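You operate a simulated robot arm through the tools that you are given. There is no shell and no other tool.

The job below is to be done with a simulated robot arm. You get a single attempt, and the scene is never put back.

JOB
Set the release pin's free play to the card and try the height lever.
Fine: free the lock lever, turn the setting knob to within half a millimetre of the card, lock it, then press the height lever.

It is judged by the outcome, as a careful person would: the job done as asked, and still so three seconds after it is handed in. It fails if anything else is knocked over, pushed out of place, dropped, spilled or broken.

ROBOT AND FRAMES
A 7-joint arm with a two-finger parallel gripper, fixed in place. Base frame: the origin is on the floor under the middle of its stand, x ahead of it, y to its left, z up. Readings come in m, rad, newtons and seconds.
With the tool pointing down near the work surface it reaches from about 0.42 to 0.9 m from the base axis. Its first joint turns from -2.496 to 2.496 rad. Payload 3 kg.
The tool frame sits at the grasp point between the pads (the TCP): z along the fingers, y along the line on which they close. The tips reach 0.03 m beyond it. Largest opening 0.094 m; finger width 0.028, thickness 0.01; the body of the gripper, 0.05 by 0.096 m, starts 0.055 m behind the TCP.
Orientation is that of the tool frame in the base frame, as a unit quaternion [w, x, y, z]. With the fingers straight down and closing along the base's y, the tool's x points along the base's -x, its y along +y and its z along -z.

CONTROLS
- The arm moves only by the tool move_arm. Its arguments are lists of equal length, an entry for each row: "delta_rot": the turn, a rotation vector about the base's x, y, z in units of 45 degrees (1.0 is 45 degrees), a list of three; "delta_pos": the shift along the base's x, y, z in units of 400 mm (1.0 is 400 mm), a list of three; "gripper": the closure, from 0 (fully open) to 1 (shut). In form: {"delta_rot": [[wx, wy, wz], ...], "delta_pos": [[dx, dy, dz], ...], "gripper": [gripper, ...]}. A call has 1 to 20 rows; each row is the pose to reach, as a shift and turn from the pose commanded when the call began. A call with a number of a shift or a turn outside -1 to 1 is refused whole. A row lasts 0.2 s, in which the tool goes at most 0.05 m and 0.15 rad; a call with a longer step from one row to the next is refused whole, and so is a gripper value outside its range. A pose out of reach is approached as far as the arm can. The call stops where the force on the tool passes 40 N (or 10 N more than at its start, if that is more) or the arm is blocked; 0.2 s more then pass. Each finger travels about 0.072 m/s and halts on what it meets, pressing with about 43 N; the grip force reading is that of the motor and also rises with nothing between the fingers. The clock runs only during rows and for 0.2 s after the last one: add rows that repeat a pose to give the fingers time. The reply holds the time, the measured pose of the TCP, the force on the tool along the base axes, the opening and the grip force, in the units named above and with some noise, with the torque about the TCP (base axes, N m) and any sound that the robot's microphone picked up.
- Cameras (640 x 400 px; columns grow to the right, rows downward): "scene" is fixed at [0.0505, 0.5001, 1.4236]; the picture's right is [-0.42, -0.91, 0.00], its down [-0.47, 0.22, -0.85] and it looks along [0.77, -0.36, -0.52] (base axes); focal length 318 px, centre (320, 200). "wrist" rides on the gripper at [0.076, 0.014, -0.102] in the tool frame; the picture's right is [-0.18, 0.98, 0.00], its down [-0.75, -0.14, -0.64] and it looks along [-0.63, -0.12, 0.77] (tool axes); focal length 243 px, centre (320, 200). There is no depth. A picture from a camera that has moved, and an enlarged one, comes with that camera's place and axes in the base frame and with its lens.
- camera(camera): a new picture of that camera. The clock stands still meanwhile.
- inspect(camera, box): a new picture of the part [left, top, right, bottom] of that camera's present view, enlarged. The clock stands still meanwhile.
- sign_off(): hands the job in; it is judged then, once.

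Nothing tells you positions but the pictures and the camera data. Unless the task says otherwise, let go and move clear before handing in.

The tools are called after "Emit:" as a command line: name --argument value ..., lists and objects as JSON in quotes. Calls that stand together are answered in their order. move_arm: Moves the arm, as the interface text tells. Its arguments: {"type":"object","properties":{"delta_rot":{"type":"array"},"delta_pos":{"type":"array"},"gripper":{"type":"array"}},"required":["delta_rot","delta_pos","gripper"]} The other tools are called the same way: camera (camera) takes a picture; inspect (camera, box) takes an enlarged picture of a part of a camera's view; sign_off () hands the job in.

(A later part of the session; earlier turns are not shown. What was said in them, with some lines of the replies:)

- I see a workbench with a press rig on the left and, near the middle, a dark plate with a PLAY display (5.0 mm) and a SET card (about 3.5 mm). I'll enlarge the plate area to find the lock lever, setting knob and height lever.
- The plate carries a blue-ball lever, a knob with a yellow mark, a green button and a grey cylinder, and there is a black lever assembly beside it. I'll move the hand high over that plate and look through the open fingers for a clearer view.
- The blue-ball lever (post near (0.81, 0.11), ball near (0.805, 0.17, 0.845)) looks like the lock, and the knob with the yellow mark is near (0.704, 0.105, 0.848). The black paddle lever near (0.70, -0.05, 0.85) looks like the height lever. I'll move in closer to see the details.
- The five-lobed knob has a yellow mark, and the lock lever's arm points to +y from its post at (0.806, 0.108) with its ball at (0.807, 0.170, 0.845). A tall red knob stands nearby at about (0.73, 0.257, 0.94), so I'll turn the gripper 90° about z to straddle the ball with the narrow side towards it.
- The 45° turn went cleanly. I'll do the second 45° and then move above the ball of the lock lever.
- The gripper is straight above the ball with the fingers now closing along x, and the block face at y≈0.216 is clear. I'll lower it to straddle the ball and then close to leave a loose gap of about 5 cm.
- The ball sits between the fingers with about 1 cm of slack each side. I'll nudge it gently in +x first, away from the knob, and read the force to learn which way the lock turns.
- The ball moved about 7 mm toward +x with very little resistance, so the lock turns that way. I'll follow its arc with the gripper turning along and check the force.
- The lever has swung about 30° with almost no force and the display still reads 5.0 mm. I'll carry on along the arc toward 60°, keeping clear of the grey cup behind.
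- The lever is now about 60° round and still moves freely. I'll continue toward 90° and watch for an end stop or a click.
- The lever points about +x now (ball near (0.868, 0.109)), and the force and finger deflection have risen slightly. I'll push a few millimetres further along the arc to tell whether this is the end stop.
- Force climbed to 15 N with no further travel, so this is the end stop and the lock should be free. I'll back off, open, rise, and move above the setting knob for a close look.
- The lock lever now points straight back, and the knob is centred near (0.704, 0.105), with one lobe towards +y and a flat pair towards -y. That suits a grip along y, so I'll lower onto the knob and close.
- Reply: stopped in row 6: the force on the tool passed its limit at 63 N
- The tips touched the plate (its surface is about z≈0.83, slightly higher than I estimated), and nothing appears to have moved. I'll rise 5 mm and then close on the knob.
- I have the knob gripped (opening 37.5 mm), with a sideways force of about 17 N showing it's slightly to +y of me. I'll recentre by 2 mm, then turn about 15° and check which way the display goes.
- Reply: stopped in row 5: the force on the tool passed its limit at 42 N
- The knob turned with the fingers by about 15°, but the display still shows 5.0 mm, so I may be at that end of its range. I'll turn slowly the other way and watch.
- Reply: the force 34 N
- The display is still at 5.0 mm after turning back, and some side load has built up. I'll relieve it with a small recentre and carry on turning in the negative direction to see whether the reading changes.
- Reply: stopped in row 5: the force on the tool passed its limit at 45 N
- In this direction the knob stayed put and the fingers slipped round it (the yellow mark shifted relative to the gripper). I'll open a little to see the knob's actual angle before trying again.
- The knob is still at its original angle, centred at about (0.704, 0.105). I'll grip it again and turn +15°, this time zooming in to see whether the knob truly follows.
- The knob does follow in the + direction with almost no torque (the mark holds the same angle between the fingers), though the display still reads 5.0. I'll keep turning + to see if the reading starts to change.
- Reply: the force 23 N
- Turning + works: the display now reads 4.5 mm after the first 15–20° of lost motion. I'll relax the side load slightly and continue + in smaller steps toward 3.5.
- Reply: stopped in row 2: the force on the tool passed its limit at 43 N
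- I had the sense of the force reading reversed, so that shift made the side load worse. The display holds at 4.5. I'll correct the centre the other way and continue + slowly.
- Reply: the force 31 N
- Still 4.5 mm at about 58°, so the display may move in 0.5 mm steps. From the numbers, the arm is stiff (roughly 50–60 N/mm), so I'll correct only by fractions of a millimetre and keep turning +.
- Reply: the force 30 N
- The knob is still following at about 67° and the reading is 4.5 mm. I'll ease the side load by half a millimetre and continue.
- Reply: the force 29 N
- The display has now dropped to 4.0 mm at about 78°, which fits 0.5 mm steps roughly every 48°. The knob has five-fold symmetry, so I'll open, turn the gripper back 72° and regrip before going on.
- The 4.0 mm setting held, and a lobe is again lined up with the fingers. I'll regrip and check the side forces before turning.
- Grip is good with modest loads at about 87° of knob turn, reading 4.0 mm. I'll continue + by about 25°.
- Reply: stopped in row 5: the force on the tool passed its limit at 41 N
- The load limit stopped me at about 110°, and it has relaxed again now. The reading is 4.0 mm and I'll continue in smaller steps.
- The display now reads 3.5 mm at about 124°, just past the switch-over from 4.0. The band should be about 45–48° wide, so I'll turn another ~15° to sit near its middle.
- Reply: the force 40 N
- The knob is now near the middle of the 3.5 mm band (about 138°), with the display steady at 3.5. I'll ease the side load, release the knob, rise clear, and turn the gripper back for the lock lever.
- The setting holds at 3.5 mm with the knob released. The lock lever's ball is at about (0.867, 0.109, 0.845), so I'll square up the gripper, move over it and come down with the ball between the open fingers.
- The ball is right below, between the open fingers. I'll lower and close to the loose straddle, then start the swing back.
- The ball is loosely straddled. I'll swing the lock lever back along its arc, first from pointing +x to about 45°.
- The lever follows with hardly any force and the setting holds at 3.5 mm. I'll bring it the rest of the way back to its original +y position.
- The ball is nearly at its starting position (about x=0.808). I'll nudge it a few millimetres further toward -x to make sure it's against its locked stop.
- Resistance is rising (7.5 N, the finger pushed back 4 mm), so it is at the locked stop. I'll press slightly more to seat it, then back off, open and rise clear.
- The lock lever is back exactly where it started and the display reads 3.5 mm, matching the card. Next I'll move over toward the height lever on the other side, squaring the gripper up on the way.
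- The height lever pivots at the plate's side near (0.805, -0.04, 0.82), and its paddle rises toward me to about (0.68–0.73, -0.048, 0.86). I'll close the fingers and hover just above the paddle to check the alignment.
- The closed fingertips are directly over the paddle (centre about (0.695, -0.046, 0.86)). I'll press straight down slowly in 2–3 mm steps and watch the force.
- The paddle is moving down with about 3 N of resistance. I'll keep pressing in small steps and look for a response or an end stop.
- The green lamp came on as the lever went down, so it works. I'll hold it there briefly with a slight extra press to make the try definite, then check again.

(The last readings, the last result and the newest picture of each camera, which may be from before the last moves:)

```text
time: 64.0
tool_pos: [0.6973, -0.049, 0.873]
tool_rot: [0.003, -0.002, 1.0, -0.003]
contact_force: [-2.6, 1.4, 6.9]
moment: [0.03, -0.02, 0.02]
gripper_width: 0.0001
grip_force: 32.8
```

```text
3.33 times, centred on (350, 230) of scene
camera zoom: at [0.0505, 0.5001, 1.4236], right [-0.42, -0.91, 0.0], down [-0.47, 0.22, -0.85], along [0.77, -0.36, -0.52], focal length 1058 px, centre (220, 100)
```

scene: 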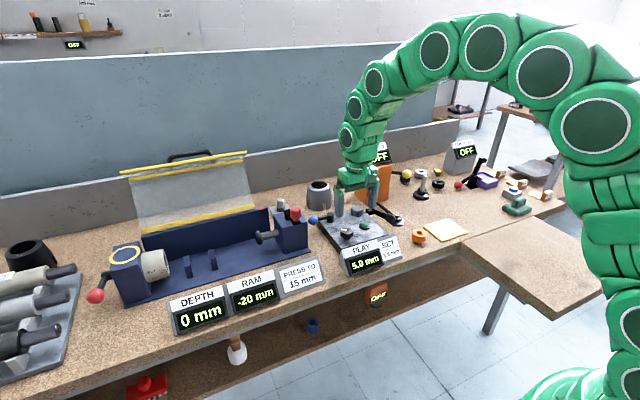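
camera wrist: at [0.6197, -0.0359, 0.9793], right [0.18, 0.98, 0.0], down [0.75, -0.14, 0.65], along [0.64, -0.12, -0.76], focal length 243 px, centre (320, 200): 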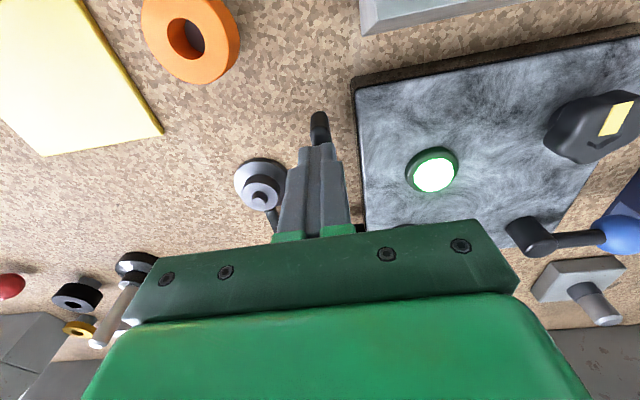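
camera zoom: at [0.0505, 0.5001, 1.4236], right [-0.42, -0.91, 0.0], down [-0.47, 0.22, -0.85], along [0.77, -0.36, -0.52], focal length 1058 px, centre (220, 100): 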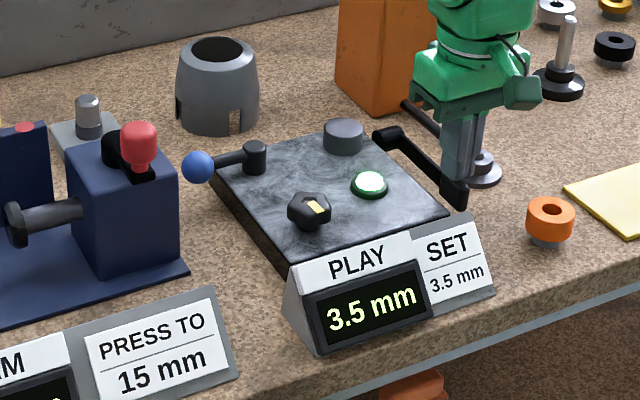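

The lamp is lit, the lock is in place and the display still reads 3.5 mm. I'll let the lever rise by lifting slowly, then move the hand clear and check everything.

Emit:
move_arm --delta_rot '[[0, 0, 0], [0, 0, 0], [0, 0, 0], [0, 0, 0], [0, 0, 0], [0, 0, 0], [0, 0, 0], [0, 0, 0], [0, 0, 0], [0, 0, 0]]' --delta_pos '[[0, 0, 0.02], [0, 0, 0.05], [0, 0, 0.09], [0, 0, 0.14], [0, 0, 0.22], [0, 0, 0.3], [0, 0, 0.38], [-0.1, 0, 0.45], [-0.2, 0, 0.5], [-0.25, 0, 0.5]]' --gripper '[1, 1, 1, 1, 1, 1, 1, 0.8, 0.6, 0.5]'

Emit:
camera --camera "scene"

Emit:
inspect --camera "scene" --box '[270, 170, 430, 290]'

Emit:
camera --camera "wrist"

```text
time: 66.2
tool_pos: [0.5967, -0.0485, 1.074]
tool_rot: [0.003, -0.001, 1.0, -0.002]
contact_force: [0.8, 0.8, 0.1]
moment: [0.01, 0.04, -0.02]
gripper_width: 0.0472
grip_force: 0.1
```

```text
taken
```

scene: 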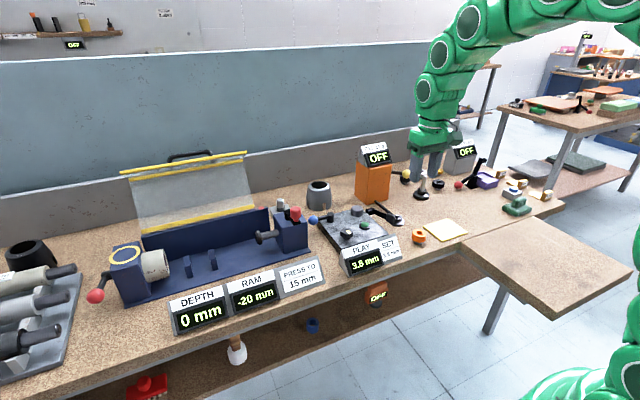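

```text
3.33 times, centred on (350, 230) of scene
camera zoom: at [0.0505, 0.5001, 1.4236], right [-0.42, -0.91, 0.0], down [-0.47, 0.22, -0.85], along [0.77, -0.36, -0.52], focal length 1058 px, centre (220, 100)
```

zoom: 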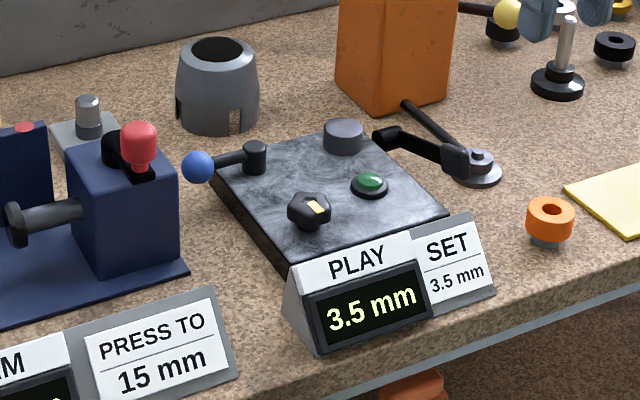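

```text
taken
camera wrist: at [0.5196, -0.0338, 1.177], right [0.18, 0.98, 0.0], down [0.75, -0.14, 0.65], along [0.64, -0.12, -0.76], focal length 243 px, centre (320, 200)
```

wrist: 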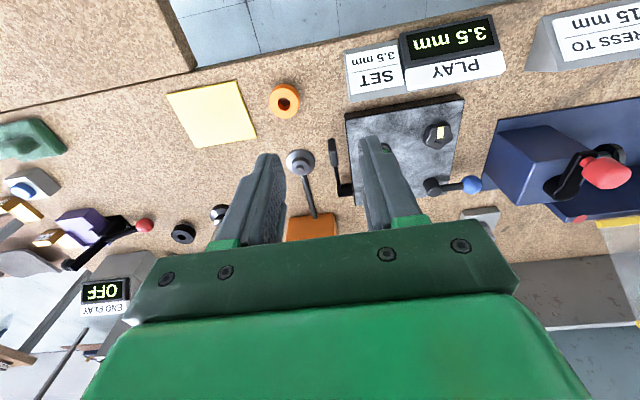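

The display reads 3.5 mm, matching the card, and the lock lever is back at its locked stop. The height lever has sprung up after lighting the lamp, nothing else looks disturbed and the hand is clear, so I'm handing in.

Emit:
sign_off

```text
The job is handed in.
```

The release pin's free play is set to 3.5 mm, which matches the card. It is locked, and the height lever works.

- **Setting:** I freed the lock lever and turned the knob until the display went from 5.0 to 3.5 mm. The display moves in 0.5 mm steps, so I stopped near what I judged to be the middle of the 3.5 step rather than at its edge.
- **Lock:** The lever is back against its stop in its starting position, and the reading stayed at 3.5 mm.
- **Height lever:** The green lamp came on when I pressed it. It sprang back and the lamp went out when I let go.

While lowering the gripper to the knob, the fingertips touched the plate, and the arm stopped itself at 63 N. The fingers also slipped once around the knob. I saw no damage or movement from either.

Nothing else on the bench looks disturbed, and the arm is clear.
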